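You operate a simulated robot arm through the tools that you are given. There is no shell and no other tool. Be economical: measure what you need, move in short steps, check, and stop when the job is done.

You are at the controls of a simulated two-armed robot. One attempt, no reset.

JOB
Clamp drive 257, swap its blue stick for the yellow cap, then free it again.
Fine: leave the stick beside the clamp.

The check looks at the end state, three seconds after you hand in, the way a careful person would. Anything else that was tipped, shoved, dropped, spilled or broken makes it a failure. Lids that push on must go on centred and level and be pressed home; caps that screw on are set level and turned clockwise until they are tight.

ROBOT AND FRAMES
Two 7-joint arms with fingered hands on one trunk that stands fixed in place. Base frame: the origin is at the foot of the trunk, x ahead of it, y to its left, z up; the work surface is at about z = 72. Lengths are in cm, angles in rad, forces in N, time in s.
The left shoulder is at [4, 14.6, 110.5], the right one opposite. With the tool pointing down near the work surface each hand reaches from about 28 to 72 cm from the base axis, measured 20 degrees to its own side. Payload 4 kg a hand.
The tool frame of a hand sits at the grasp point between the pads (the TCP): z along the fingers, y along the line on which they close. The tips reach 2.6 cm beyond it. Largest opening 14.8 cm; the body of the gripper starts 7.3 cm behind the TCP. The gripper is a hand of 3 fingers: y runs from the thumb to the fingers, the wrist lies at [0, 0, -22.4] in the tool frame, and closing takes about 1.5 s.
Orientation is told as [roll, pitch, yaw] about the base's x, y, z axes, in that order, counted from this pose: with the fingers straight down and closing along the base's y, the tool's x points along the base's -x, its y along +y and its z along -z.

CONTROLS
- The arms move only by the tool servo_tool. It takes "left_motion", "right_motion" or both (then of equal length, played together; a hand with none holds still); each is a list that holds one entry, the list of rows, each a list of 6 numbers: the turn, a rotation vector about the tool's x, y, z in rad, then the shift along the tool's x, y, z in cm. In form: [[[rx, ry, rz, x, y, z], ...]]. A call has 1 to 8 rows; each row is the pose to reach, as a shift and turn from the pose commanded when the call began, along the tool's axes at that moment. "left_grip" and "right_grip" are, for a hand that has rows, the closure, from 0 (fully open) to 1 (shut), set as the call begins (left out, the last holds). Each row takes 0.2 s and may step no farther than 5 cm and 0.15 rad from the row before; otherwise, or with a gripper value out of range, the whole call is refused. Where a pose cannot be reached the arm comes as near as it can. A force on the tool above 90 N (or 10 N above the force at the start of the call, whichever is more), or a blocked arm, ends the call early, and 0.2 s more pass. The fingers move at their own pace (about 10.8 cm/s each) and stop on an object; they squeeze with about 27 N. The grip force told is the motor's: it shows also when the fingers shut on nothing. Time passes only in rows, and 0.2 s behind the last, so rows that repeat a pose let the fingers close. It gives the time, the measured TCP pose, the force on the tool (base axes), the opening and the grip force at its end, in the units of the frame above (readings bear some noise), with the torque about the TCP (base axes, N m) and any sound that the robot's microphone picked up.
- Cameras (640 x 400 px; columns grow to the right, rows downward): "scene" is now at [10.57, -0.8, 132.48]; the picture's right is [-0.12, -0.99, 0.00], its down [-0.66, 0.08, -0.75] and it looks along [0.75, -0.09, -0.66] (base axes); focal length 228 px, centre (320, 200). "left" rides on the left gripper at [-6.8, -3.9, -9] in its tool frame; the picture's right is [0.50, -0.87, 0.00], its down [0.66, 0.38, -0.65] and it looks along [0.57, 0.33, 0.76] (tool axes); focal length 222 px, centre (320, 200). "right" rides on the right gripper at [6.8, -3.9, -9] in its tool frame; the picture's right is [0.50, 0.87, 0.00], its down [-0.66, 0.38, -0.65] and it looks along [-0.57, 0.33, 0.76] (tool axes); focal length 222 px, centre (320, 200). There is no depth. A picture from a camera that has moved, and an enlarged one, comes with that camera's place and axes in the base frame and with its lens.
- get_image(camera): a new picture of that camera. The clock stands still meanwhile.
- raise_lower(by): slides the trunk up (or, below 0, down) by that many cm; the arms and the scene camera ride with it, the base frame stays. It gives what a move gives, with no picture.
- move_fingers(finger1, finger2, thumb_bend, hand): sets how far each is bent, from 0 (flat) to 100 (curled in); at 30 the hand is open as for a grip, at 70 the pads meet at the TCP. One left out holds its place. A second passes; each finger stops where it meets its share of the squeeze, and holds until it gets a number again. A gripper value or a shape takes the hand back. It gives what a move gives, with no picture; readings hold the bend of each and the force on the fingers (four entries, about 0 where the hand has none), thumb and palm.
- grasp_type(shape, hand): the hand has 3 fingers and takes this shape, open, in about a second: jaw (thumb against the fingers, like two jaws); tri (thumb and two fingers); tip (a fingertip pinch); poke (one finger out to press); point (the index stretched); flat (the hand flat); cup (the hand cupped); fist (a fist). The gripper value then closes the fingers along that shape, each until it touches; the sizes above hold for jaw. It gives what a move gives, with no picture.
- turn_head(pan, tilt): turns the head with the scene camera to pan (to the left, within 1.501 rad either way) and tilt (down, from -0.506 to 1.204), counted from straight ahead of the robot. It gives what a move gives.
- close_up(camera, box): a new picture of the part [left, top, right, bottom] of that camera's present view, enlarged. The clock stands still meanwhile.
- hand_in(): hands the job in; it is judged then, once.

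Work in short steps. Places have to be worked out from the pictures, the camera data and where the tool is seen: move nearer, look again, correct. Check each grasp and each placing, and mend what went wrong. You have 120 turns and 74 pictures in all, those below and enlarged ones among them. Open the grippers and draw the arms clear of the work before you hand the job in, unless the task says otherwise; then end with one line.

The tools are called as name(argument=value, ...) on one line, values as JSON. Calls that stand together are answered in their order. servo_tool: Moves the arms, as the interface text tells. Its arguments: {"type":"object","properties":{"left_motion":{"type":"array","items":{"type":"array","items":{"type":"array","items":{"type":"number"}}}},"left_grip":{"type":"number"},"right_motion":{"type":"array","items":{"type":"array","items":{"type":"array","items":{"type":"number"}}}},"right_grip":{"type":"number"}},"required":[]} The other tools are called the same way: raise_lower (by) slides the trunk up or down; grasp_type (shape, hand) gives the hand a shape; move_fingers (finger1, finger2, thumb_bend, hand) moves the fingers one by one; turn_head (pan, tilt) turns the head that bears the scene camera; get_image (camera) takes a picture; close_up (camera, box) takes an enlarged picture of a part of a camera's view; hand_in () hands the job in.

At the start:

```text
t: 0.0
left_position: [49.81, 13.95, 117.03]
left_tool_rot: [0.002, 0.0, 0.0]
left_wrist_force: [0.1, 0.3, 0.6]
left_ft_torque: [0.02, 0.02, 0.0]
left_width: 14.79
left_gripper_force: 0.1
left_shape: jaw
left_bend: [30.0, 30.0, 30.0]
left_finger forces: [0.0, 0.1, 0.1, 0.1, 0.1, 0.0]
right_position: [31.52, -21.82, 116.4]
right_tool_rot: [0.0, 0.0, 0.002]
right_wrist_force: [0.0, 0.4, 0.2]
right_ft_torque: [-0.01, -0.02, 0.03]
right_width: 14.79
right_gripper_force: 0.1
right_shape: jaw
right_bend: [30.0, 30.0, 30.0]
right_finger forces: [0.0, 0.1, 0.0, 0.1, 0.1, 0.0]
trunk travel left (down, up): [-27.5, 23.1]
head pan, tilt: [-0.119, 0.721]
```

scene: 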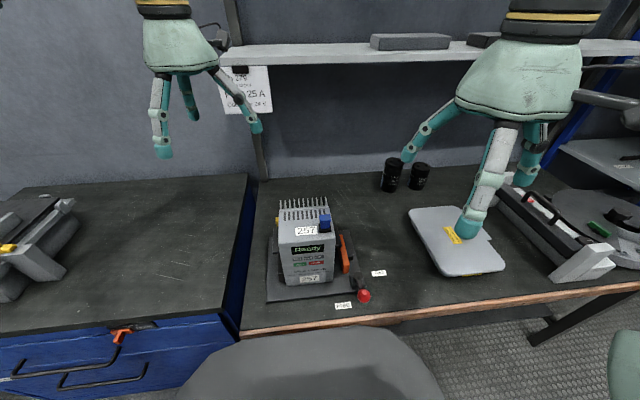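
right: 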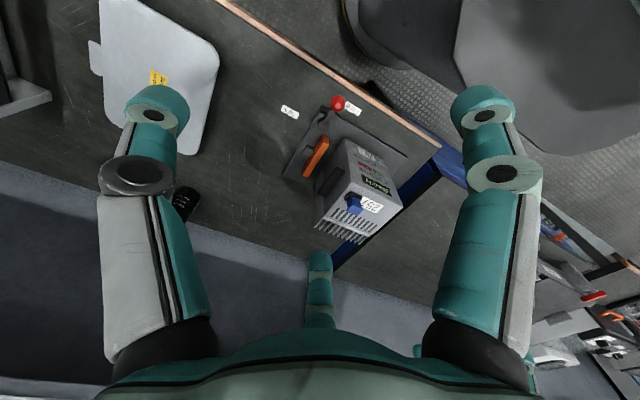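
left: 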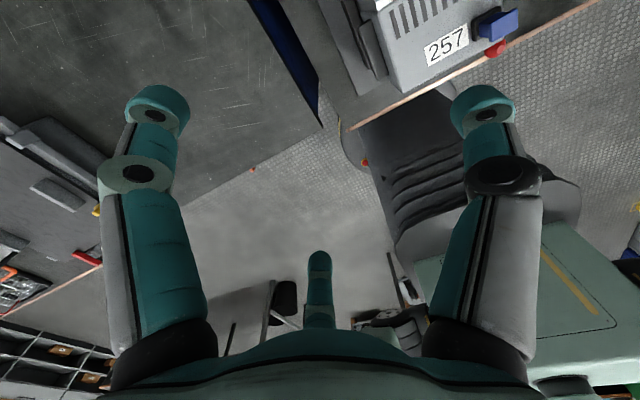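

The drive 257 sits in a clamp near the table front, with a blue USB-like stick on top and an orange handle and a red knob near it. I look closer.

close_up(camera="scene", box=[240, 180, 400, 310])

close_up(camera="right", box=[260, 80, 440, 260])

close_up(camera="scene", box=[370, 140, 640, 310])

```text
3.08 times, centred on (320, 245) of scene
camera zoom: at [10.57, -0.8, 132.48], right [-0.12, -0.99, 0.0], down [-0.66, 0.08, -0.75], along [0.75, -0.09, -0.66], focal length 702 px, centre (320, 62)
```

zoom: 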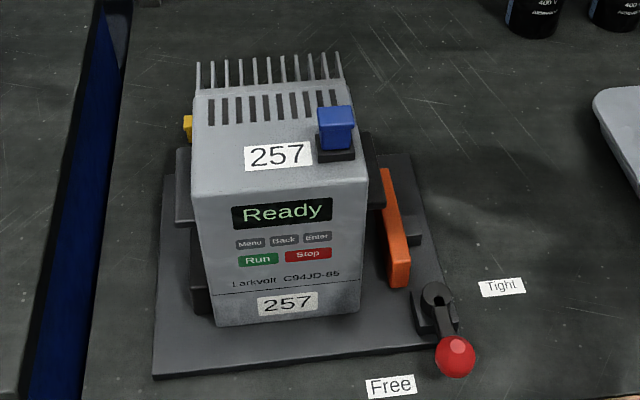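

```text
2.22 times, centred on (350, 170) of right
camera zoom: at [24.57, -25.79, 125.26], right [-0.5, 0.87, 0.0], down [0.66, 0.38, 0.65], along [0.57, 0.33, -0.76], focal length 494 px, centre (253, 267)
```

zoom: 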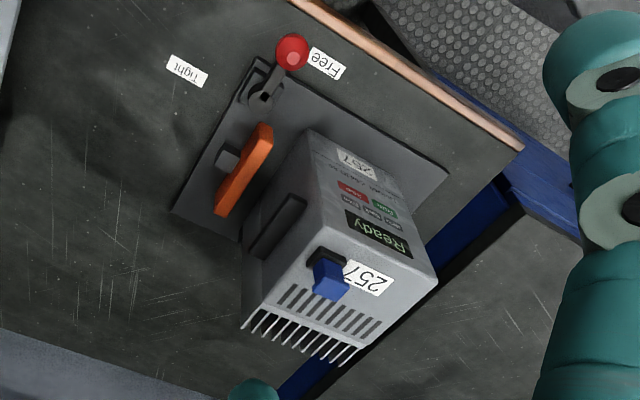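

```text
2.35 times, centred on (505, 225) of scene
camera zoom: at [10.57, -0.8, 132.48], right [-0.12, -0.99, 0.0], down [-0.66, 0.08, -0.75], along [0.75, -0.09, -0.66], focal length 537 px, centre (-115, 141)
```

zoom: 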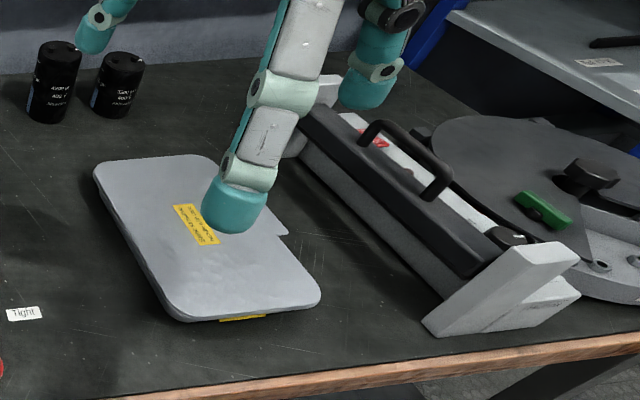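

The red-knob lever stands at "Free"; a bit of yellow shows behind the drive's left side, perhaps the cap. I look at the other areas and look from the arms.

turn_head(pan=0.6, tilt=0.75)

get_image(camera="scene")

close_up(camera="left", box=[300, 0, 600, 180])

```text
t: 1.1
left_position: [49.8, 13.82, 117.19]
left_tool_rot: [0.0, 0.0, 0.002]
left_wrist_force: [0.0, -0.5, -0.1]
left_ft_torque: [0.01, -0.02, -0.02]
left_width: 14.78
left_gripper_force: 0.1
left_shape: jaw
left_bend: [30.0, 30.0, 30.0]
left_finger forces: [0.0, 0.0, 0.0, 0.0, 0.0, 0.1]
right_position: [31.39, -21.88, 116.26]
right_tool_rot: [0.002, 0.0, 0.001]
right_wrist_force: [0.1, -0.6, 0.5]
right_ft_torque: [0.0, 0.05, -0.01]
right_width: 14.8
right_gripper_force: 0.1
right_shape: jaw
right_bend: [30.0, 30.0, 30.0]
right_finger forces: [0.1, 0.0, 0.0, 0.0, 0.0, 0.1]
trunk travel left (down, up): [-27.5, 23.1]
head pan, tilt: [0.6, 0.75]
```

```text
67 pictures are left
camera scene: at [9.06, 4.87, 132.23], right [0.56, -0.83, 0.0], down [-0.56, -0.39, -0.73], along [0.6, 0.41, -0.68], focal length 228 px, centre (320, 200)
```

scene: 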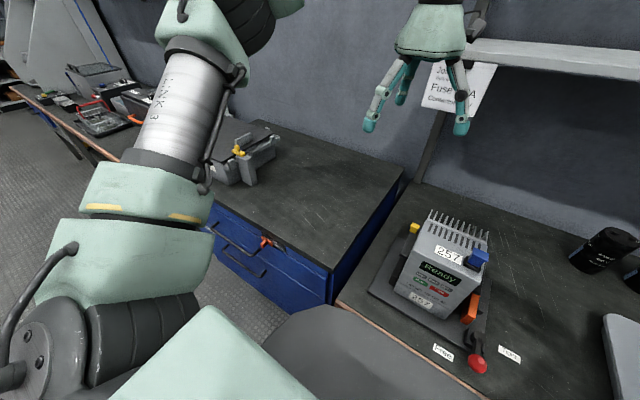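

```text
2.13 times, centred on (450, 90) of left
camera zoom: at [56.55, 10.02, 126.01], right [-0.5, -0.87, 0.0], down [-0.66, 0.38, 0.65], along [-0.57, 0.33, -0.76], focal length 474 px, centre (43, 435)
```

zoom: 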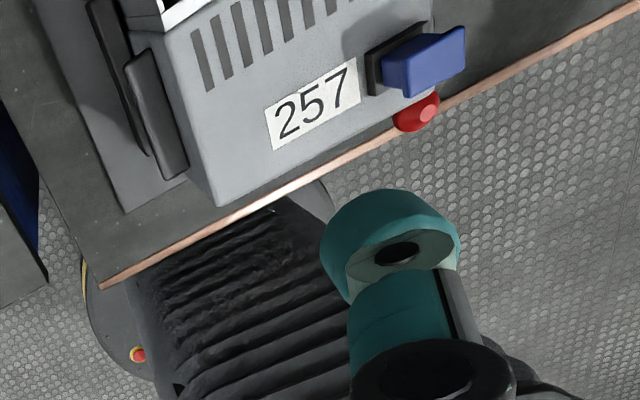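

close_up(camera="scene", box=[350, 190, 530, 390])

close_up(camera="scene", box=[210, 110, 300, 190])

```text
2.00 times, centred on (440, 290) of scene
camera zoom: at [9.06, 4.87, 132.23], right [0.56, -0.83, 0.0], down [-0.56, -0.39, -0.73], along [0.6, 0.41, -0.68], focal length 457 px, centre (80, 20)
```

zoom: 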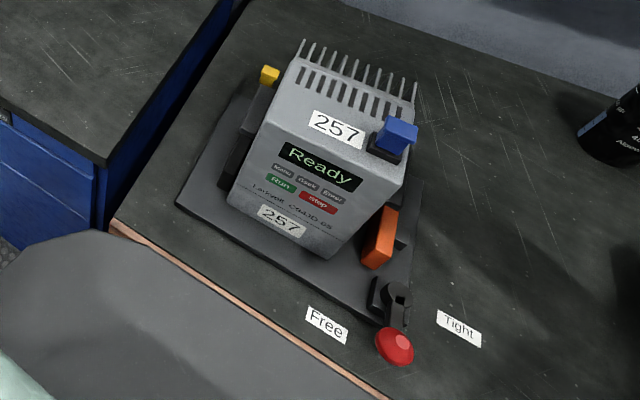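

```text
5.00 times, centred on (255, 150) of scene
camera zoom: at [9.06, 4.87, 132.23], right [0.56, -0.83, 0.0], down [-0.56, -0.39, -0.73], along [0.6, 0.41, -0.68], focal length 1142 px, centre (645, 450)
```

zoom: 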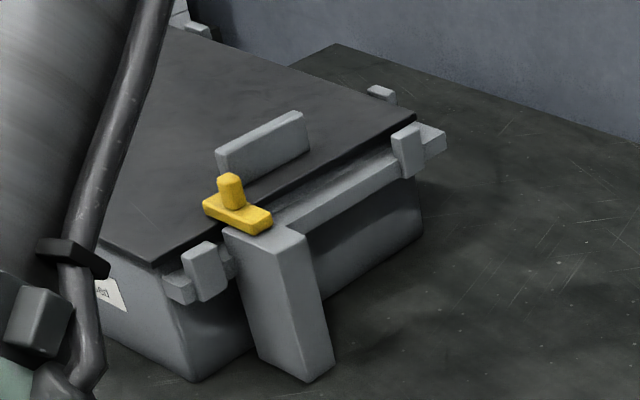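

Yellow cap candidate is behind/left of the drive. I lower the right hand with its camera for a closer view of the clamp, and turn the left hand around so its camera looks forward.

servo_tool(right_motion=[[[0, 0, 0, -1, 0, 3.5], [0, 0, 0, -2, 0, 7], [0, 0, 0, -3, 0, 10], [0, 0, 0, -3, 0, 12], [0, 0, 0, -3, 0, 12], [0, 0, 0, -3, 0, 12], [0, 0, 0, -3, 0, 12], [0, 0, 0, -3, 0, 12]]], left_motion=[[[0, 0, -0.15, 0, 0, 0], [0, 0, -0.3, 0, 0, 0], [0, 0, -0.45, 0, 0, 0], [0, 0, -0.6, 0, 0, 0], [0, 0, -0.75, 0, 0, 0], [0, 0, -0.9, 0, 0, 0], [0, 0, -1.05, 0, 0, 0], [0, 0, -1.2, 0, 0, 0]]])

get_image(camera="right")

```text
t: 2.9
left_position: [49.81, 13.82, 116.95]
left_tool_rot: [0.001, -0.002, 1.202]
left_wrist_force: [0.6, -0.4, 0.3]
left_ft_torque: [-0.01, 0.02, -0.03]
left_width: 14.77
left_gripper_force: 0.1
left_shape: jaw
left_bend: [30.0, 30.0, 30.0]
left_finger forces: [0.0, 0.0, 0.1, 0.0, 0.0, 0.0]
right_position: [34.51, -21.65, 104.38]
right_tool_rot: [-0.002, -0.001, -0.001]
right_wrist_force: [-0.1, -0.3, 0.9]
right_ft_torque: [-0.02, -0.01, 0.02]
right_width: 14.78
right_gripper_force: 0.1
right_shape: jaw
right_bend: [30.0, 30.0, 30.0]
right_finger forces: [0.0, 0.1, 0.1, 0.0, 0.0, 0.0]
trunk travel left (down, up): [-27.5, 23.1]
head pan, tilt: [0.6, 0.75]
```

```text
63 pictures are left
camera right: at [27.71, -25.64, 113.3], right [-0.5, 0.87, 0.0], down [0.66, 0.38, 0.65], along [0.57, 0.33, -0.76], focal length 222 px, centre (320, 200)
```

right: 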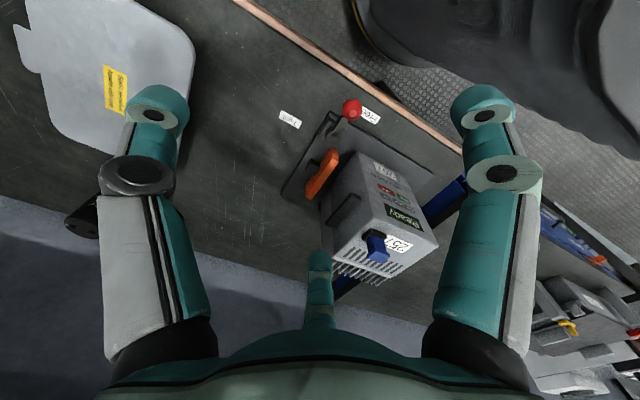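

Left turned well. Zoom into the clamp from the right, and turn the left on by 1.2 rad more.

close_up(camera="right", box=[260, 80, 460, 300])

servo_tool(left_motion=[[[0, 0, -0.15, 0, 0, 0], [0, 0, -0.3, 0, 0, 0], [0, 0, -0.45, 0, 0, 0], [0, 0, -0.6, 0, 0, 0], [0, 0, -0.75, 0, 0, 0], [0, 0, -0.9, 0, 0, 0], [0, 0, -1.05, 0, 0, 0], [0, 0, -1.2, 0, 0, 0]]])

get_image(camera="left")

```text
1.82 times, centred on (360, 190) of right
camera zoom: at [27.71, -25.64, 113.3], right [-0.5, 0.87, 0.0], down [0.66, 0.38, 0.65], along [0.57, 0.33, -0.76], focal length 404 px, centre (247, 218)
```

zoom: 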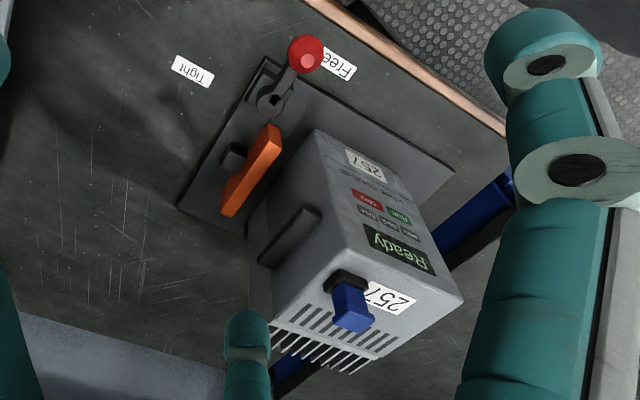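

```text
t: 4.7
left_position: [49.7, 13.88, 116.99]
left_tool_rot: [0.0, -0.001, 2.405]
left_wrist_force: [0.3, -0.1, -0.5]
left_ft_torque: [0.04, -0.02, 0.0]
left_width: 14.82
left_gripper_force: 0.1
left_shape: jaw
left_bend: [30.0, 30.0, 30.0]
left_finger forces: [0.0, 0.0, 0.0, 0.1, 0.1, 0.0]
right_position: [34.5, -21.7, 104.36]
right_tool_rot: [0.0, -0.001, 0.003]
right_wrist_force: [0.2, 0.4, -0.1]
right_ft_torque: [0.01, -0.02, 0.02]
right_width: 14.77
right_gripper_force: 0.1
right_shape: jaw
right_bend: [30.0, 30.0, 30.0]
right_finger forces: [0.1, 0.0, 0.0, 0.1, 0.0, 0.1]
trunk travel left (down, up): [-27.5, 23.1]
head pan, tilt: [0.6, 0.75]
```

```text
61 pictures are left
camera left: at [47.42, 21.35, 125.98], right [0.95, 0.31, 0.0], down [0.23, -0.72, 0.65], along [0.2, -0.62, -0.76], focal length 222 px, centre (320, 200)
```

left: 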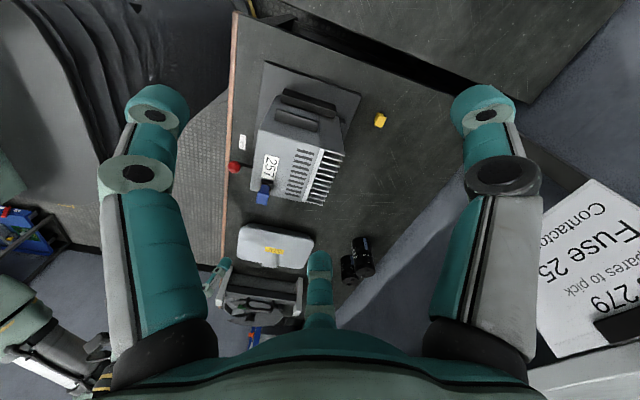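

The yellow cap lies on the table behind the clamp. Zoom in.

close_up(camera="left", box=[220, 50, 400, 210])

close_up(camera="left", box=[350, 95, 410, 145])

```text
2.50 times, centred on (310, 130) of left
camera zoom: at [47.42, 21.35, 125.98], right [0.95, 0.31, 0.0], down [0.23, -0.72, 0.65], along [0.2, -0.62, -0.76], focal length 555 px, centre (345, 375)
```

zoom: 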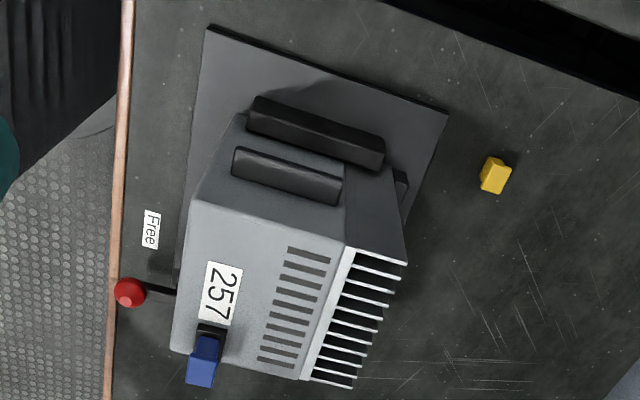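

```text
8.00 times, centred on (380, 120) of left
camera zoom: at [47.42, 21.35, 125.98], right [0.95, 0.31, 0.0], down [0.23, -0.72, 0.65], along [0.2, -0.62, -0.76], focal length 1777 px, centre (-160, 840)
```

zoom: 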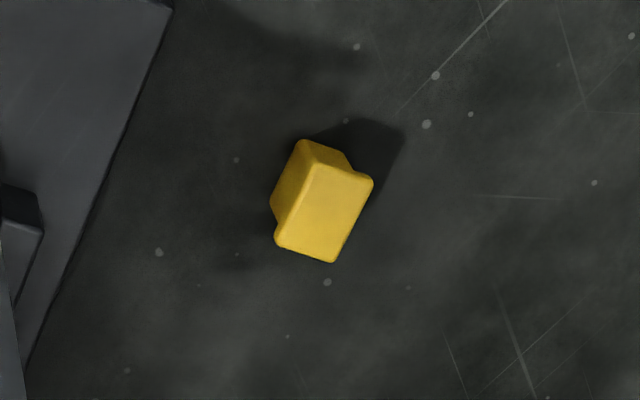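

The cap stands near (67, 6.7) on the table. I move the left hand closer to inspect it.

servo_tool(left_motion=[[[0, 0, 0, 1.15, -1.4, 3.6], [0, 0, 0, 2.3, -2.8, 7.2], [0, 0, 0, 3.45, -4.2, 10.8], [0, 0, 0, 4.6, -5.6, 14.4], [0, 0, 0, 5.75, -7.0, 18.0], [0, 0, 0, 6.9, -8.4, 21.6], [0, 0, 0, 8.05, -9.8, 25.2], [0, 0, 0, 9.19, -11.15, 29]]])

get_image(camera="left")

```text
t: 6.5
left_position: [64.45, 16.0, 87.86]
left_tool_rot: [0.001, 0.001, 2.402]
left_wrist_force: [-0.9, -0.4, -0.2]
left_ft_torque: [0.03, -0.01, -0.01]
left_width: 14.78
left_gripper_force: 0.0
left_shape: jaw
left_bend: [30.0, 30.0, 30.0]
left_finger forces: [0.0, 0.1, 0.1, 0.0, 0.0, 0.0]
right_position: [34.58, -21.62, 104.31]
right_tool_rot: [0.0, 0.001, 0.001]
right_wrist_force: [0.4, 0.2, -0.2]
right_ft_torque: [-0.01, 0.0, 0.01]
right_width: 14.79
right_gripper_force: 0.0
right_shape: jaw
right_bend: [30.0, 30.0, 30.0]
right_finger forces: [0.0, 0.0, 0.0, 0.0, 0.1, 0.0]
trunk travel left (down, up): [-27.5, 23.1]
head pan, tilt: [0.6, 0.75]
```

```text
58 pictures are left
camera left: at [61.98, 23.4, 96.88], right [0.95, 0.3, 0.0], down [0.23, -0.72, 0.65], along [0.2, -0.62, -0.76], focal length 222 px, centre (320, 200)
```

left: 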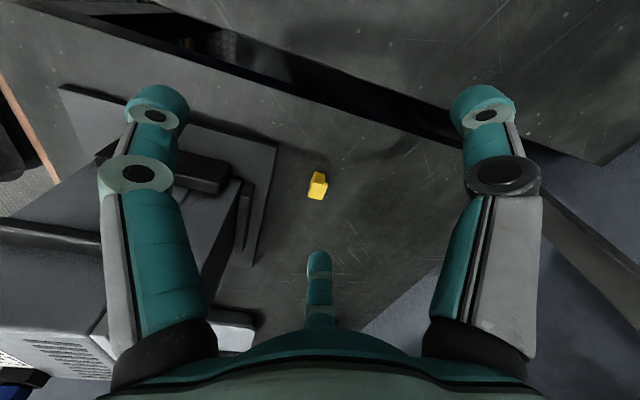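

close_up(camera="left", box=[280, 155, 360, 215])

```text
6.67 times, centred on (320, 185) of left
camera zoom: at [61.98, 23.4, 96.88], right [0.95, 0.3, 0.0], down [0.23, -0.72, 0.65], along [0.2, -0.62, -0.76], focal length 1481 px, centre (320, 300)
```

zoom: 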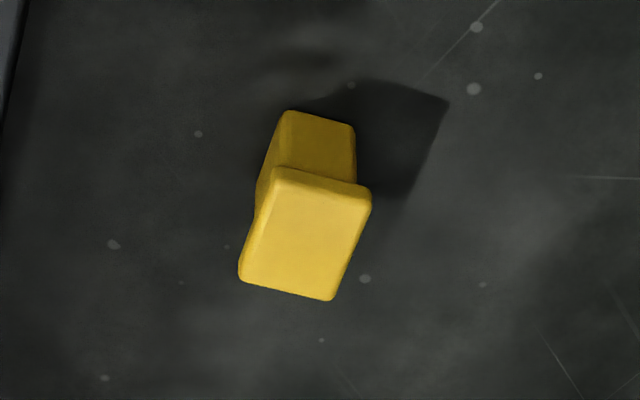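

The cap is upright: flange top at about z 74.5, centre (67.1, 6.6), about 1.75 (x) by 2.8 (y). The lever knob is at about (35.8, -14.7, 77.5), pivot about (42, -14.8); Tight is a quarter turn toward -y. I bring the right hand above the knob.

servo_tool(right_motion=[[[0, 0, 0, -0.3, 1.5, 4], [0, 0, 0, -0.6, 3, 8], [0, 0, 0, -0.9, 4.5, 12], [0, 0, 0, -1.2, 6, 16], [0, 0, 0, -1.2, 7, 18], [0, 0, 0, -1.2, 7, 18]]])

get_image(camera="right")

```text
t: 7.9
left_position: [64.3, 15.88, 87.96]
left_tool_rot: [-0.001, 0.001, 2.4]
left_wrist_force: [1.1, 0.5, -0.3]
left_ft_torque: [0.02, 0.02, 0.0]
left_width: 14.79
left_gripper_force: 0.1
left_shape: jaw
left_bend: [30.0, 30.0, 30.0]
left_finger forces: [0.0, 0.0, 0.1, 0.0, 0.1, 0.1]
right_position: [35.53, -14.77, 86.27]
right_tool_rot: [0.0, -0.001, 0.001]
right_wrist_force: [-1.1, -0.1, -0.1]
right_ft_torque: [-0.03, 0.02, -0.01]
right_width: 14.79
right_gripper_force: 0.0
right_shape: jaw
right_bend: [30.0, 30.0, 30.0]
right_finger forces: [0.0, 0.0, 0.1, 0.1, 0.0, 0.0]
trunk travel left (down, up): [-27.5, 23.1]
head pan, tilt: [0.6, 0.75]
```

```text
56 pictures are left
camera right: at [28.81, -18.74, 95.25], right [-0.5, 0.87, 0.0], down [0.66, 0.38, 0.65], along [0.57, 0.33, -0.76], focal length 222 px, centre (320, 200)
```

right: 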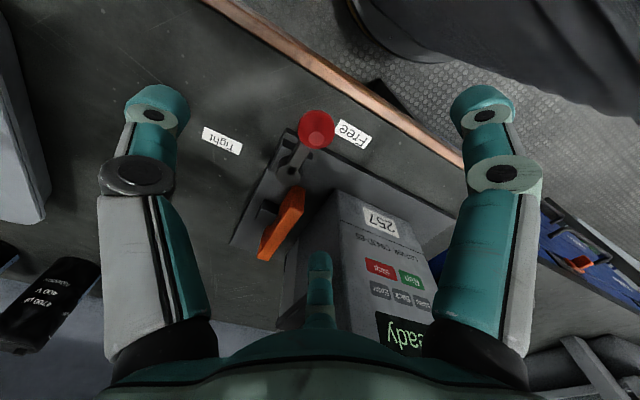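

close_up(camera="right", box=[230, 90, 390, 270])

```text
2.22 times, centred on (310, 180) of right
camera zoom: at [28.81, -18.74, 95.25], right [-0.5, 0.87, 0.0], down [0.66, 0.38, 0.65], along [0.57, 0.33, -0.76], focal length 494 px, centre (342, 244)
```

zoom: 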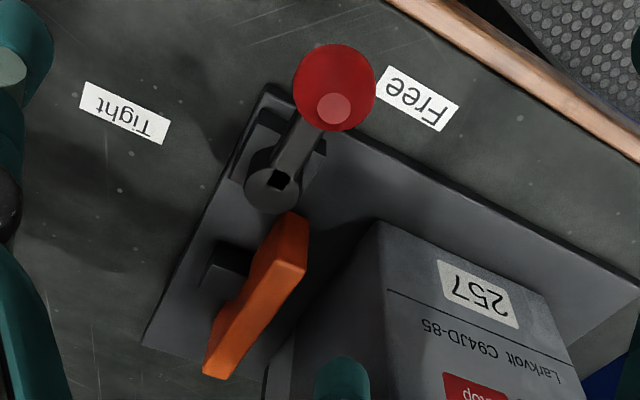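

I lower over the knob and close on it.

servo_tool(right_motion=[[[0, 0, 0, -0.1, -0.1, 3], [0, 0, 0, -0.15, -0.2, 6], [0, 0, 0, -0.15, -0.2, 8.4], [0, 0, 0, -0.15, -0.2, 8.4]]])

servo_tool(right_motion=[[[0, 0, 0, 0, 0, 0], [0, 0, 0, 0, 0, 0], [0, 0, 0, 0, 0, 0], [0, 0, 0, 0, 0, 0], [0, 0, 0, 0, 0, 0], [0, 0, 0, 0, 0, 0], [0, 0, 0, 0, 0, 0]]], right_grip=1)

close_up(camera="right", box=[220, 90, 420, 270])

```text
t: 8.9
left_position: [64.2, 15.96, 88.13]
left_tool_rot: [0.0, 0.001, 2.402]
left_wrist_force: [-0.1, 0.1, -0.6]
left_ft_torque: [-0.01, 0.0, 0.04]
left_width: 14.78
left_gripper_force: 0.1
left_shape: jaw
left_bend: [30.0, 30.0, 30.0]
left_finger forces: [0.0, 0.0, 0.1, 0.1, 0.0, 0.0]
right_position: [35.83, -14.9, 77.88]
right_tool_rot: [-0.001, 0.0, 0.003]
right_wrist_force: [-0.1, -0.5, -0.2]
right_ft_torque: [-0.03, -0.01, -0.01]
right_width: 14.79
right_gripper_force: 0.0
right_shape: jaw
right_bend: [30.0, 30.0, 30.0]
right_finger forces: [0.1, 0.1, 0.0, 0.0, 0.0, 0.0]
trunk travel left (down, up): [-27.5, 23.1]
head pan, tilt: [0.6, 0.75]
```

```text
t: 10.5
left_position: [64.17, 16.0, 87.94]
left_tool_rot: [-0.001, 0.0, 2.4]
left_wrist_force: [0.7, -0.5, 0.0]
left_ft_torque: [0.0, -0.01, -0.02]
left_width: 14.8
left_gripper_force: 0.2
left_shape: jaw
left_bend: [30.0, 30.0, 30.0]
left_finger forces: [0.0, 0.0, 0.0, 0.0, 0.0, 0.1]
right_position: [35.79, -14.92, 77.76]
right_tool_rot: [0.001, 0.002, 0.002]
right_wrist_force: [-4.0, 0.4, -5.1]
right_ft_torque: [-0.04, 0.04, -0.06]
right_width: 2.68
right_gripper_force: 27.1
right_shape: jaw
right_bend: [75.0, 76.0, 70.0]
right_finger forces: [24.2, 21.5, 0.0, 0.1, 24.8, 0.1]
trunk travel left (down, up): [-27.5, 23.1]
head pan, tilt: [0.6, 0.75]
```

```text
2.22 times, centred on (320, 180) of right
camera zoom: at [29.01, -18.88, 86.82], right [-0.5, 0.87, 0.0], down [0.66, 0.38, 0.65], along [0.56, 0.33, -0.76], focal length 494 px, centre (320, 244)
```

zoom: 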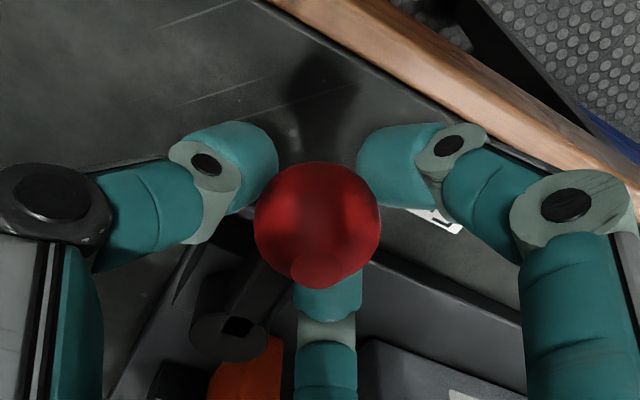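

The knob is held (2.7 cm). I swing it the first 0.6 rad about the pivot toward Tight.

servo_tool(right_motion=[[[0, 0, -0.15, -0.07, -0.93, 0], [0, 0, -0.3, -0.28, -1.83, 0], [0, 0, -0.45, -0.62, -2.7, 0], [0, 0, -0.6, -1.08, -3.5, 0]]])

close_up(camera="right", box=[220, 90, 420, 270])

```text
t: 11.5
left_position: [64.3, 16.02, 87.93]
left_tool_rot: [-0.001, 0.0, 2.401]
left_wrist_force: [-0.5, 1.1, -0.9]
left_ft_torque: [-0.01, 0.01, 0.01]
left_width: 14.79
left_gripper_force: 0.0
left_shape: jaw
left_bend: [30.0, 30.0, 30.0]
left_finger forces: [0.0, 0.1, 0.0, 0.0, 0.0, 0.1]
right_position: [36.84, -18.44, 77.92]
right_tool_rot: [0.001, -0.001, 0.602]
right_wrist_force: [-1.6, 2.1, -11.5]
right_ft_torque: [0.03, 0.04, 0.02]
right_width: 2.61
right_gripper_force: 27.0
right_shape: jaw
right_bend: [75.0, 76.0, 70.0]
right_finger forces: [23.7, 23.7, 0.1, 0.0, 22.4, 0.1]
trunk travel left (down, up): [-27.5, 23.1]
head pan, tilt: [0.6, 0.75]
```

```text
2.22 times, centred on (320, 180) of right
camera zoom: at [33.51, -25.55, 86.84], right [-0.9, 0.43, 0.0], down [0.33, 0.68, 0.65], along [0.28, 0.59, -0.76], focal length 494 px, centre (320, 244)
```

zoom: 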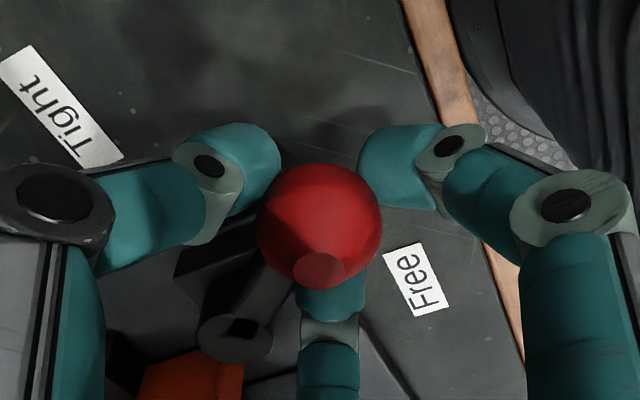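

It turns well. I carry on to the quarter turn.

servo_tool(right_motion=[[[0, 0, -0.15, -0.07, -0.93, 0.1], [0, 0, -0.3, -0.28, -1.83, 0.1], [0, 0, -0.45, -0.62, -2.7, 0.1], [0, 0, -0.6, -1.08, -3.5, 0.1], [0, 0, -0.75, -1.66, -4.23, 0.1], [0, 0, -0.9, -2.35, -4.86, 0.1], [0, 0, -0.97, -2.7, -5.11, 0.1]]])

close_up(camera="right", box=[170, 50, 450, 300])

```text
t: 13.1
left_position: [64.03, 16.07, 88.25]
left_tool_rot: [-0.002, 0.005, 2.399]
left_wrist_force: [-0.2, -0.1, 0.1]
left_ft_torque: [0.04, 0.02, 0.0]
left_width: 14.79
left_gripper_force: 0.0
left_shape: jaw
left_bend: [30.0, 30.0, 30.0]
left_finger forces: [0.0, 0.1, 0.0, 0.1, 0.0, 0.0]
right_position: [40.97, -20.9, 77.9]
right_tool_rot: [0.013, -0.001, 1.576]
right_wrist_force: [-40.4, 14.7, -2.3]
right_ft_torque: [0.5, 0.72, -0.01]
right_width: 2.47
right_gripper_force: 26.7
right_shape: jaw
right_bend: [73.0, 76.0, 72.0]
right_finger forces: [30.2, 35.0, 0.0, 0.1, 8.7, 0.1]
trunk travel left (down, up): [-27.5, 23.1]
head pan, tilt: [0.6, 0.75]
```

```text
1.60 times, centred on (310, 175) of right
camera zoom: at [44.96, -27.79, 86.75], right [-0.86, -0.5, 0.01], down [-0.37, 0.65, 0.66], along [-0.34, 0.57, -0.75], focal length 355 px, centre (336, 240)
```

zoom: 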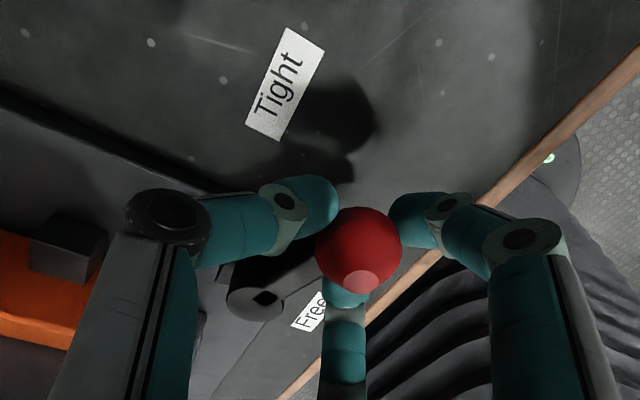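

The resistance rose to 40 N near the end. I look at the clamp with the head camera to see whether the jaw has closed.

turn_head(pan=-0.2, tilt=0.9)

get_image(camera="scene")

```text
t: 14.2
left_position: [63.8, 16.06, 88.24]
left_tool_rot: [-0.002, 0.005, 2.401]
left_wrist_force: [0.0, -0.9, 0.8]
left_ft_torque: [0.02, -0.02, 0.01]
left_width: 14.8
left_gripper_force: 0.0
left_shape: jaw
left_bend: [30.0, 30.0, 30.0]
left_finger forces: [0.1, 0.0, 0.1, 0.1, 0.0, 0.0]
right_position: [41.02, -20.88, 77.89]
right_tool_rot: [0.017, -0.005, 1.572]
right_wrist_force: [-41.3, 14.8, -4.6]
right_ft_torque: [0.47, 0.66, 0.0]
right_width: 2.47
right_gripper_force: 26.8
right_shape: jaw
right_bend: [73.0, 75.0, 72.0]
right_finger forces: [30.5, 34.2, 0.0, 0.0, 8.5, 0.1]
trunk travel left (down, up): [-27.5, 23.1]
head pan, tilt: [-0.201, 0.901]
```

```text
51 pictures are left
camera scene: at [9.11, -1.13, 131.08], right [-0.2, -0.98, 0.0], down [-0.77, 0.15, -0.62], along [0.61, -0.12, -0.78], focal length 228 px, centre (320, 200)
```

scene: 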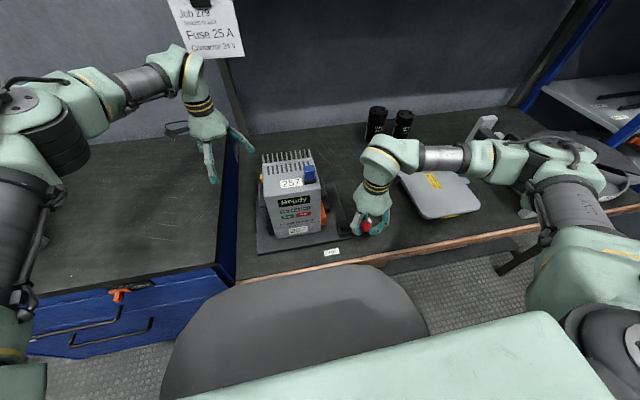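

close_up(camera="scene", box=[240, 140, 410, 270])

```text
3.08 times, centred on (325, 205) of scene
camera zoom: at [9.11, -1.13, 131.08], right [-0.2, -0.98, 0.0], down [-0.77, 0.15, -0.62], along [0.61, -0.12, -0.78], focal length 702 px, centre (305, 185)
```

zoom: 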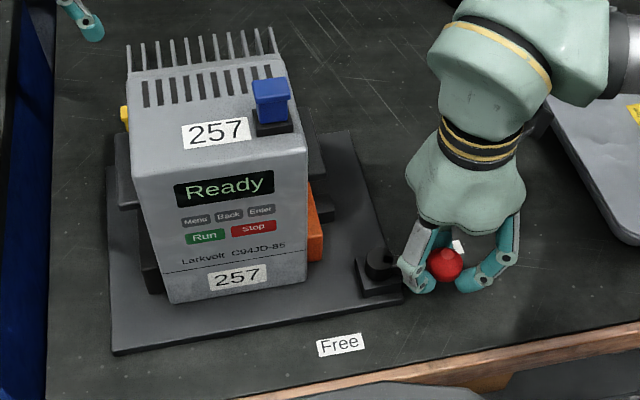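

The orange jaw now rests against the drive. I push slightly further to see whether it is a hard stop.

servo_tool(right_motion=[[[0, 0, 0, 0, -0.4, 0], [0, 0, 0, 0, -0.7, 0], [0, 0, 0, 0, -0.7, 0]]])

```text
t: 15.0
left_position: [63.81, 15.98, 88.29]
left_tool_rot: [-0.001, 0.006, 2.402]
left_wrist_force: [0.4, -0.2, 0.6]
left_ft_torque: [0.0, -0.01, 0.0]
left_width: 14.81
left_gripper_force: 0.1
left_shape: jaw
left_bend: [30.0, 30.0, 30.0]
left_finger forces: [0.1, 0.0, 0.0, 0.0, 0.0, 0.0]
right_position: [41.27, -20.94, 77.93]
right_tool_rot: [0.024, -0.001, 1.571]
right_wrist_force: [-50.3, 13.2, -1.3]
right_ft_torque: [0.42, 0.79, 0.04]
right_width: 2.44
right_gripper_force: 27.3
right_shape: jaw
right_bend: [57.0, 48.0, 73.0]
right_finger forces: [33.6, 34.9, 0.0, 0.0, 5.7, 0.1]
trunk travel left (down, up): [-27.5, 23.1]
head pan, tilt: [-0.201, 0.901]
```

It is a firm stop. I relax the push, open, and check that the lever stays.

servo_tool(right_motion=[[[0, 0, 0, 0, 0.6, 0], [0, 0, 0, 0, 1.3, 0], [0, 0, 0, 0, 1.3, 0]]])

servo_tool(right_motion=[[[0, 0, 0, 0, 0, 0], [0, 0, 0, 0, 0, 0], [0, 0, 0, 0, 0, 0], [0, 0, 0, 0, 0, 0], [0, 0, 0, 0, 0, 0], [0, 0, 0, 0, 0, -3.5], [0, 0, 0, 0, 0, -7], [0, 0, 0, 0, 0, -10]]], right_grip=0)

close_up(camera="right", box=[170, 50, 450, 300])

```text
t: 15.8
left_position: [64.03, 16.15, 88.15]
left_tool_rot: [0.0, 0.004, 2.402]
left_wrist_force: [-0.4, 0.1, -0.3]
left_ft_torque: [0.03, -0.03, 0.0]
left_width: 14.79
left_gripper_force: 0.1
left_shape: jaw
left_bend: [30.0, 30.0, 30.0]
left_finger forces: [0.0, 0.1, 0.0, 0.0, 0.0, 0.0]
right_position: [40.84, -20.85, 77.96]
right_tool_rot: [0.003, -0.004, 1.572]
right_wrist_force: [-25.3, 13.9, 2.7]
right_ft_torque: [0.36, 0.46, 0.02]
right_width: 2.48
right_gripper_force: 26.3
right_shape: jaw
right_bend: [58.0, 75.0, 73.0]
right_finger forces: [25.9, 28.9, 0.0, 0.0, 15.6, 0.0]
trunk travel left (down, up): [-27.5, 23.1]
head pan, tilt: [-0.201, 0.901]
```

```text
t: 17.6
left_position: [64.17, 16.01, 88.15]
left_tool_rot: [0.001, -0.002, 2.403]
left_wrist_force: [-0.1, -0.1, 0.3]
left_ft_torque: [0.0, 0.02, 0.0]
left_width: 14.79
left_gripper_force: 0.0
left_shape: jaw
left_bend: [30.0, 30.0, 30.0]
left_finger forces: [0.1, 0.0, 0.0, 0.1, 0.1, 0.0]
right_position: [41.25, -21.04, 88.07]
right_tool_rot: [-0.001, -0.001, 1.572]
right_wrist_force: [-0.5, 0.2, 0.5]
right_ft_torque: [0.0, 0.03, -0.01]
right_width: 14.81
right_gripper_force: 0.0
right_shape: jaw
right_bend: [30.0, 30.0, 30.0]
right_finger forces: [0.0, 0.0, 0.1, 0.0, 0.0, 0.0]
trunk travel left (down, up): [-27.5, 23.1]
head pan, tilt: [-0.201, 0.901]
```

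```text
1.60 times, centred on (310, 175) of right
camera zoom: at [45.15, -27.83, 96.96], right [-0.87, -0.5, 0.0], down [-0.38, 0.65, 0.65], along [-0.33, 0.57, -0.76], focal length 355 px, centre (336, 240)
```

zoom: 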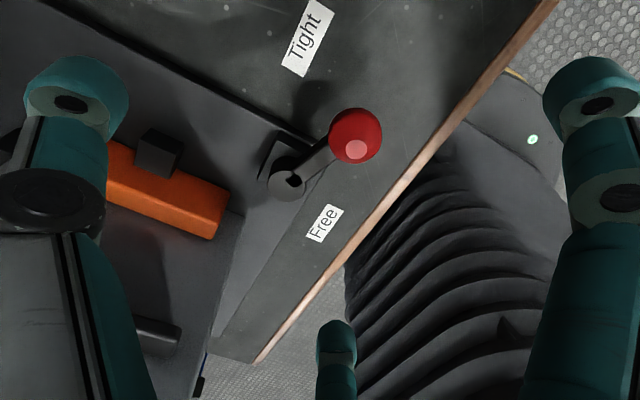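

The lever rests about 70° round. I check the orange jaw from the scene camera.

close_up(camera="scene", box=[290, 180, 400, 260])

get_image(camera="right")

```text
5.00 times, centred on (345, 220) of scene
camera zoom: at [9.58, -1.27, 131.04], right [-0.2, -0.98, 0.0], down [-0.77, 0.16, -0.62], along [0.61, -0.12, -0.78], focal length 1142 px, centre (195, 100)
```

zoom: 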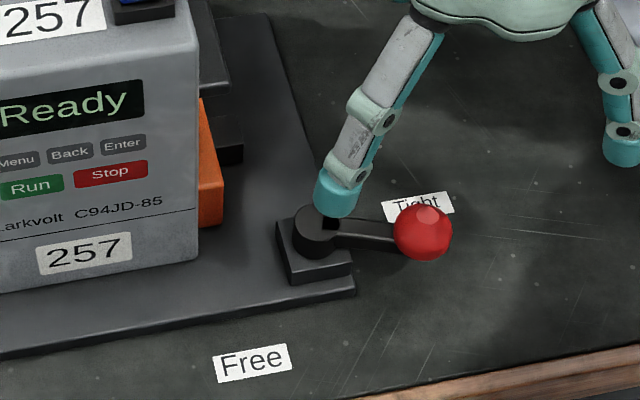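

```text
47 pictures are left
camera right: at [45.15, -27.83, 96.96], right [-0.87, -0.5, 0.0], down [-0.38, 0.65, 0.65], along [-0.33, 0.57, -0.76], focal length 222 px, centre (320, 200)
```

right: 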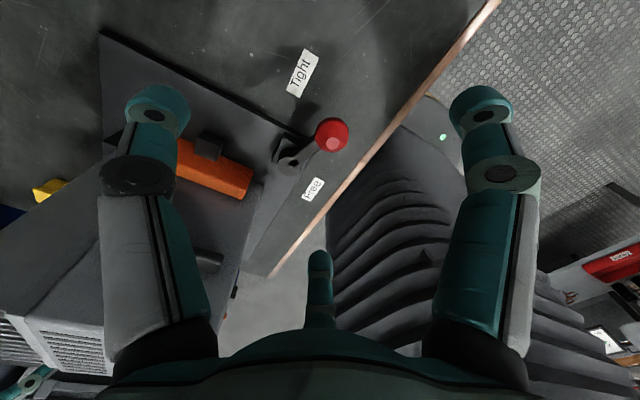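

The jaw presses on the drive and the lever stays near Tight. Now I lift the right hand, turning it back, for a close view of the blue stick.

servo_tool(right_motion=[[[0, 0, 0, 0, 0, -4], [0, 0, 0.15, 0, 0.2, -8], [0, 0, 0.3, -1, 0.5, -12], [0, 0, 0.45, -2, 0.9, -15], [0, 0, 0.6, -3, 1.25, -17], [0, 0, 0.75, -4, 1.25, -18], [0, 0, 0.9, -5, 1.25, -18], [0, 0, 1.05, -5, 1.25, -18]]])

servo_tool(right_motion=[[[0, 0, 0.15, 0, 0, 0], [0, 0, 0.3, 0, 0, 0], [0, 0, 0.45, 0, 0, 0], [0, 0, 0.52, 0, 0, 0]]])

get_image(camera="right")

```text
t: 19.4
left_position: [64.21, 15.94, 88.01]
left_tool_rot: [0.0, 0.0, 2.401]
left_wrist_force: [-0.3, 0.1, -0.5]
left_ft_torque: [-0.01, 0.01, -0.02]
left_width: 14.8
left_gripper_force: 0.0
left_shape: jaw
left_bend: [30.0, 30.0, 30.0]
left_finger forces: [0.0, 0.1, 0.0, 0.0, 0.1, 0.0]
right_position: [40.16, -16.1, 105.75]
right_tool_rot: [0.002, -0.002, 0.519]
right_wrist_force: [0.4, -0.6, 0.8]
right_ft_torque: [0.0, 0.03, 0.02]
right_width: 14.81
right_gripper_force: 0.1
right_shape: jaw
right_bend: [30.0, 30.0, 30.0]
right_finger forces: [0.1, 0.0, 0.0, 0.1, 0.0, 0.0]
trunk travel left (down, up): [-27.5, 23.1]
head pan, tilt: [-0.201, 0.901]
```

```text
t: 20.4
left_position: [64.36, 15.84, 88.04]
left_tool_rot: [0.0, 0.0, 2.401]
left_wrist_force: [-1.0, -0.5, -0.1]
left_ft_torque: [0.02, 0.01, 0.02]
left_width: 14.8
left_gripper_force: 0.0
left_shape: jaw
left_bend: [30.0, 30.0, 30.0]
left_finger forces: [0.1, 0.1, 0.1, 0.0, 0.1, 0.0]
right_position: [39.98, -16.03, 105.74]
right_tool_rot: [0.001, -0.001, -0.001]
right_wrist_force: [-0.2, 0.1, 0.9]
right_ft_torque: [-0.03, 0.0, 0.0]
right_width: 14.77
right_gripper_force: 0.0
right_shape: jaw
right_bend: [30.0, 30.0, 30.0]
right_finger forces: [0.0, 0.1, 0.0, 0.1, 0.1, 0.0]
trunk travel left (down, up): [-27.5, 23.1]
head pan, tilt: [-0.201, 0.901]
```

```text
46 pictures are left
camera right: at [33.27, -20.13, 114.76], right [-0.5, 0.87, 0.0], down [0.66, 0.38, 0.65], along [0.57, 0.33, -0.76], focal length 222 px, centre (320, 200)
```

right: 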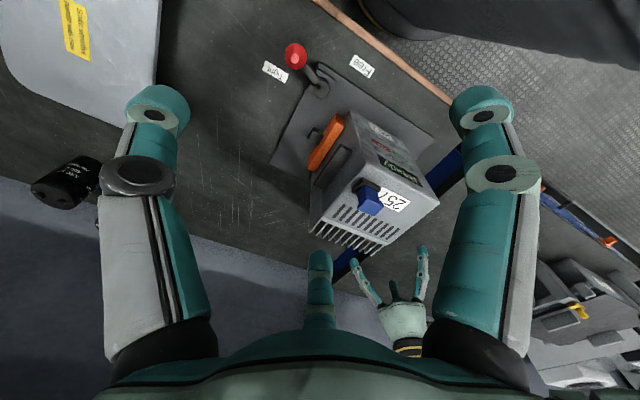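

close_up(camera="right", box=[330, 165, 430, 240])

close_up(camera="scene", box=[280, 150, 340, 200])

```text
5.33 times, centred on (380, 202) of right
camera zoom: at [33.27, -20.13, 114.76], right [-0.5, 0.87, 0.0], down [0.66, 0.38, 0.65], along [0.57, 0.33, -0.76], focal length 1185 px, centre (0, 187)
```

zoom: 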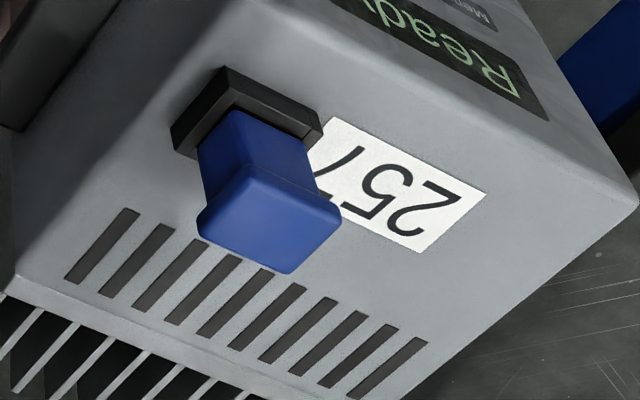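

```text
8.00 times, centred on (310, 175) of scene
camera zoom: at [9.62, -1.31, 131.04], right [-0.2, -0.98, 0.0], down [-0.77, 0.16, -0.62], along [0.61, -0.12, -0.78], focal length 1827 px, centre (400, 400)
```

zoom: 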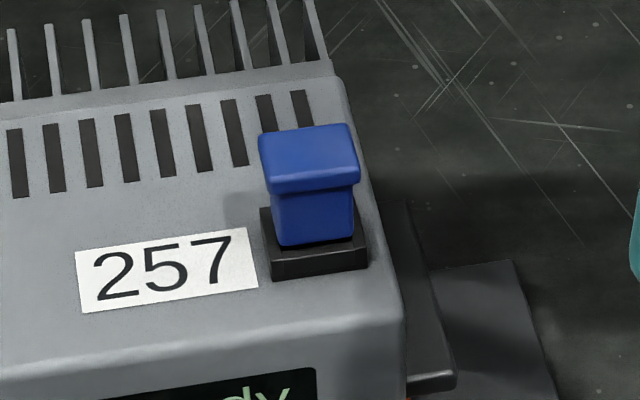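

The stick head is about 2.0 × 2.5 cm, centre about (45.8, -5.95), top about z 95.3, standing in a black socket. The hand's digits look like a three-point spread, so I try the "tip" pinch shape and look at it.

grasp_type(shape="tip", hand="right")

get_image(camera="right")

```text
t: 21.3
left_position: [64.16, 15.96, 87.98]
left_tool_rot: [-0.001, -0.001, 2.4]
left_wrist_force: [0.4, 0.6, 0.8]
left_ft_torque: [-0.01, 0.02, 0.01]
left_width: 14.81
left_gripper_force: 0.1
left_shape: jaw
left_bend: [30.0, 30.0, 30.0]
left_finger forces: [0.1, 0.0, 0.0, 0.0, 0.0, 0.0]
right_position: [40.06, -16.16, 105.91]
right_tool_rot: [-0.001, -0.001, 0.0]
right_wrist_force: [-0.2, 0.2, -0.3]
right_ft_torque: [-0.03, 0.0, 0.02]
right_width: 14.79
right_gripper_force: 0.1
right_shape: tip
right_bend: [30.0, 30.0, 30.0]
right_finger forces: [0.0, 0.0, 0.1, 0.0, 0.0, 0.0]
trunk travel left (down, up): [-27.5, 23.1]
head pan, tilt: [-0.201, 0.901]
```

```text
43 pictures are left
camera right: at [33.27, -20.13, 114.76], right [-0.5, 0.87, 0.0], down [0.66, 0.38, 0.65], along [0.57, 0.33, -0.76], focal length 222 px, centre (320, 200)
```

right: 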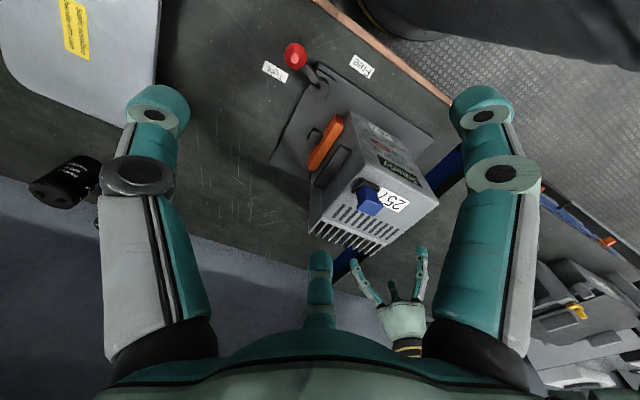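

The shapes look alike; I return to jaw, which held the knob well, and go above the stick.

grasp_type(shape="jaw", hand="right")

servo_tool(right_motion=[[[0, 0, 0, -1.9, 3.3, 0], [0, 0, 0, -3.8, 6.7, 0.5], [0, 0, 0, -5.75, 10.1, 1], [0, 0, 0.05, -5.75, 10.1, 2.8], [0, 0, 0.05, -5.75, 10.1, 2.8]]])

close_up(camera="right", box=[200, 80, 440, 280])

```text
t: 22.2
left_position: [64.26, 16.04, 87.93]
left_tool_rot: [-0.001, 0.001, 2.401]
left_wrist_force: [0.1, 0.6, -0.1]
left_ft_torque: [0.0, -0.01, -0.02]
left_width: 14.79
left_gripper_force: 0.1
left_shape: jaw
left_bend: [30.0, 30.0, 30.0]
left_finger forces: [0.1, 0.0, 0.1, 0.0, 0.1, 0.1]
right_position: [40.0, -16.12, 105.85]
right_tool_rot: [0.0, 0.0, 0.002]
right_wrist_force: [0.7, -0.7, 0.5]
right_ft_torque: [0.04, -0.02, 0.0]
right_width: 14.78
right_gripper_force: 0.0
right_shape: jaw
right_bend: [30.0, 30.0, 30.0]
right_finger forces: [0.0, 0.0, 0.0, 0.0, 0.0, 0.0]
trunk travel left (down, up): [-27.5, 23.1]
head pan, tilt: [-0.201, 0.901]
```

```text
t: 23.4
left_position: [64.19, 15.94, 87.95]
left_tool_rot: [0.0, 0.0, 2.401]
left_wrist_force: [0.3, -0.1, -0.6]
left_ft_torque: [0.0, -0.02, 0.01]
left_width: 14.78
left_gripper_force: 0.1
left_shape: jaw
left_bend: [30.0, 30.0, 30.0]
left_finger forces: [0.0, 0.1, 0.0, 0.1, 0.1, 0.0]
right_position: [46.08, -6.19, 103.09]
right_tool_rot: [0.0, 0.0, -0.05]
right_wrist_force: [0.2, -0.3, 0.3]
right_ft_torque: [0.03, -0.03, -0.01]
right_width: 14.78
right_gripper_force: 0.1
right_shape: jaw
right_bend: [30.0, 30.0, 30.0]
right_finger forces: [0.1, 0.0, 0.0, 0.0, 0.0, 0.1]
trunk travel left (down, up): [-27.5, 23.1]
head pan, tilt: [-0.201, 0.901]
```

```text
2.00 times, centred on (320, 180) of right
camera zoom: at [38.99, -9.73, 112.1], right [-0.46, 0.89, 0.0], down [0.67, 0.35, 0.65], along [0.58, 0.3, -0.76], focal length 444 px, centre (320, 240)
```

zoom: 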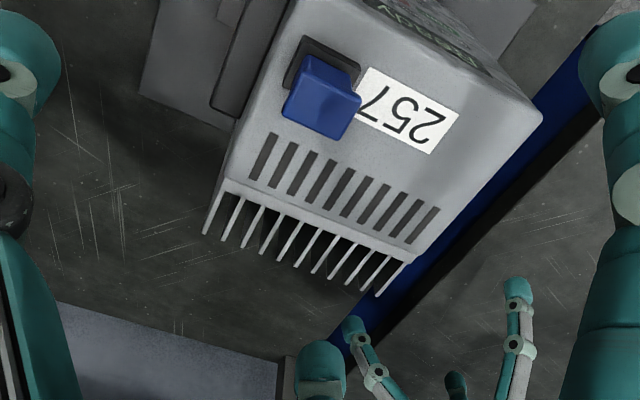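

The stick lies at about (45.5, -6.1). I descend around it, tips staying above the socket, and close.

servo_tool(right_motion=[[[0, 0, 0, 0.2, 0, 3], [0, 0, 0, 0.4, -0.1, 5.5], [0, 0, 0, 0.4, -0.1, 6.7], [0, 0, 0, 0.4, -0.1, 6.7]]])

close_up(camera="right", box=[200, 80, 440, 280])

```text
t: 24.4
left_position: [64.25, 15.92, 87.99]
left_tool_rot: [0.0, 0.0, 2.401]
left_wrist_force: [0.3, 1.2, 0.6]
left_ft_torque: [0.0, -0.02, -0.01]
left_width: 14.81
left_gripper_force: 0.1
left_shape: jaw
left_bend: [30.0, 30.0, 30.0]
left_finger forces: [0.0, 0.0, 0.0, 0.1, 0.0, 0.0]
right_position: [45.38, -6.09, 96.19]
right_tool_rot: [-0.001, 0.001, -0.049]
right_wrist_force: [-0.1, -0.2, -0.5]
right_ft_torque: [0.02, -0.05, 0.02]
right_width: 14.82
right_gripper_force: 0.0
right_shape: jaw
right_bend: [30.0, 30.0, 30.0]
right_finger forces: [0.1, 0.1, 0.1, 0.0, 0.0, 0.1]
trunk travel left (down, up): [-27.5, 23.1]
head pan, tilt: [-0.201, 0.901]
```

```text
2.00 times, centred on (320, 180) of right
camera zoom: at [38.45, -9.82, 105.19], right [-0.46, 0.89, 0.0], down [0.67, 0.35, 0.65], along [0.58, 0.3, -0.76], focal length 444 px, centre (320, 240)
```

zoom: 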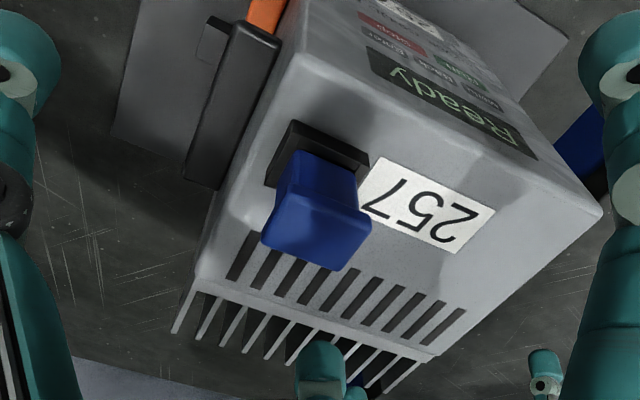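

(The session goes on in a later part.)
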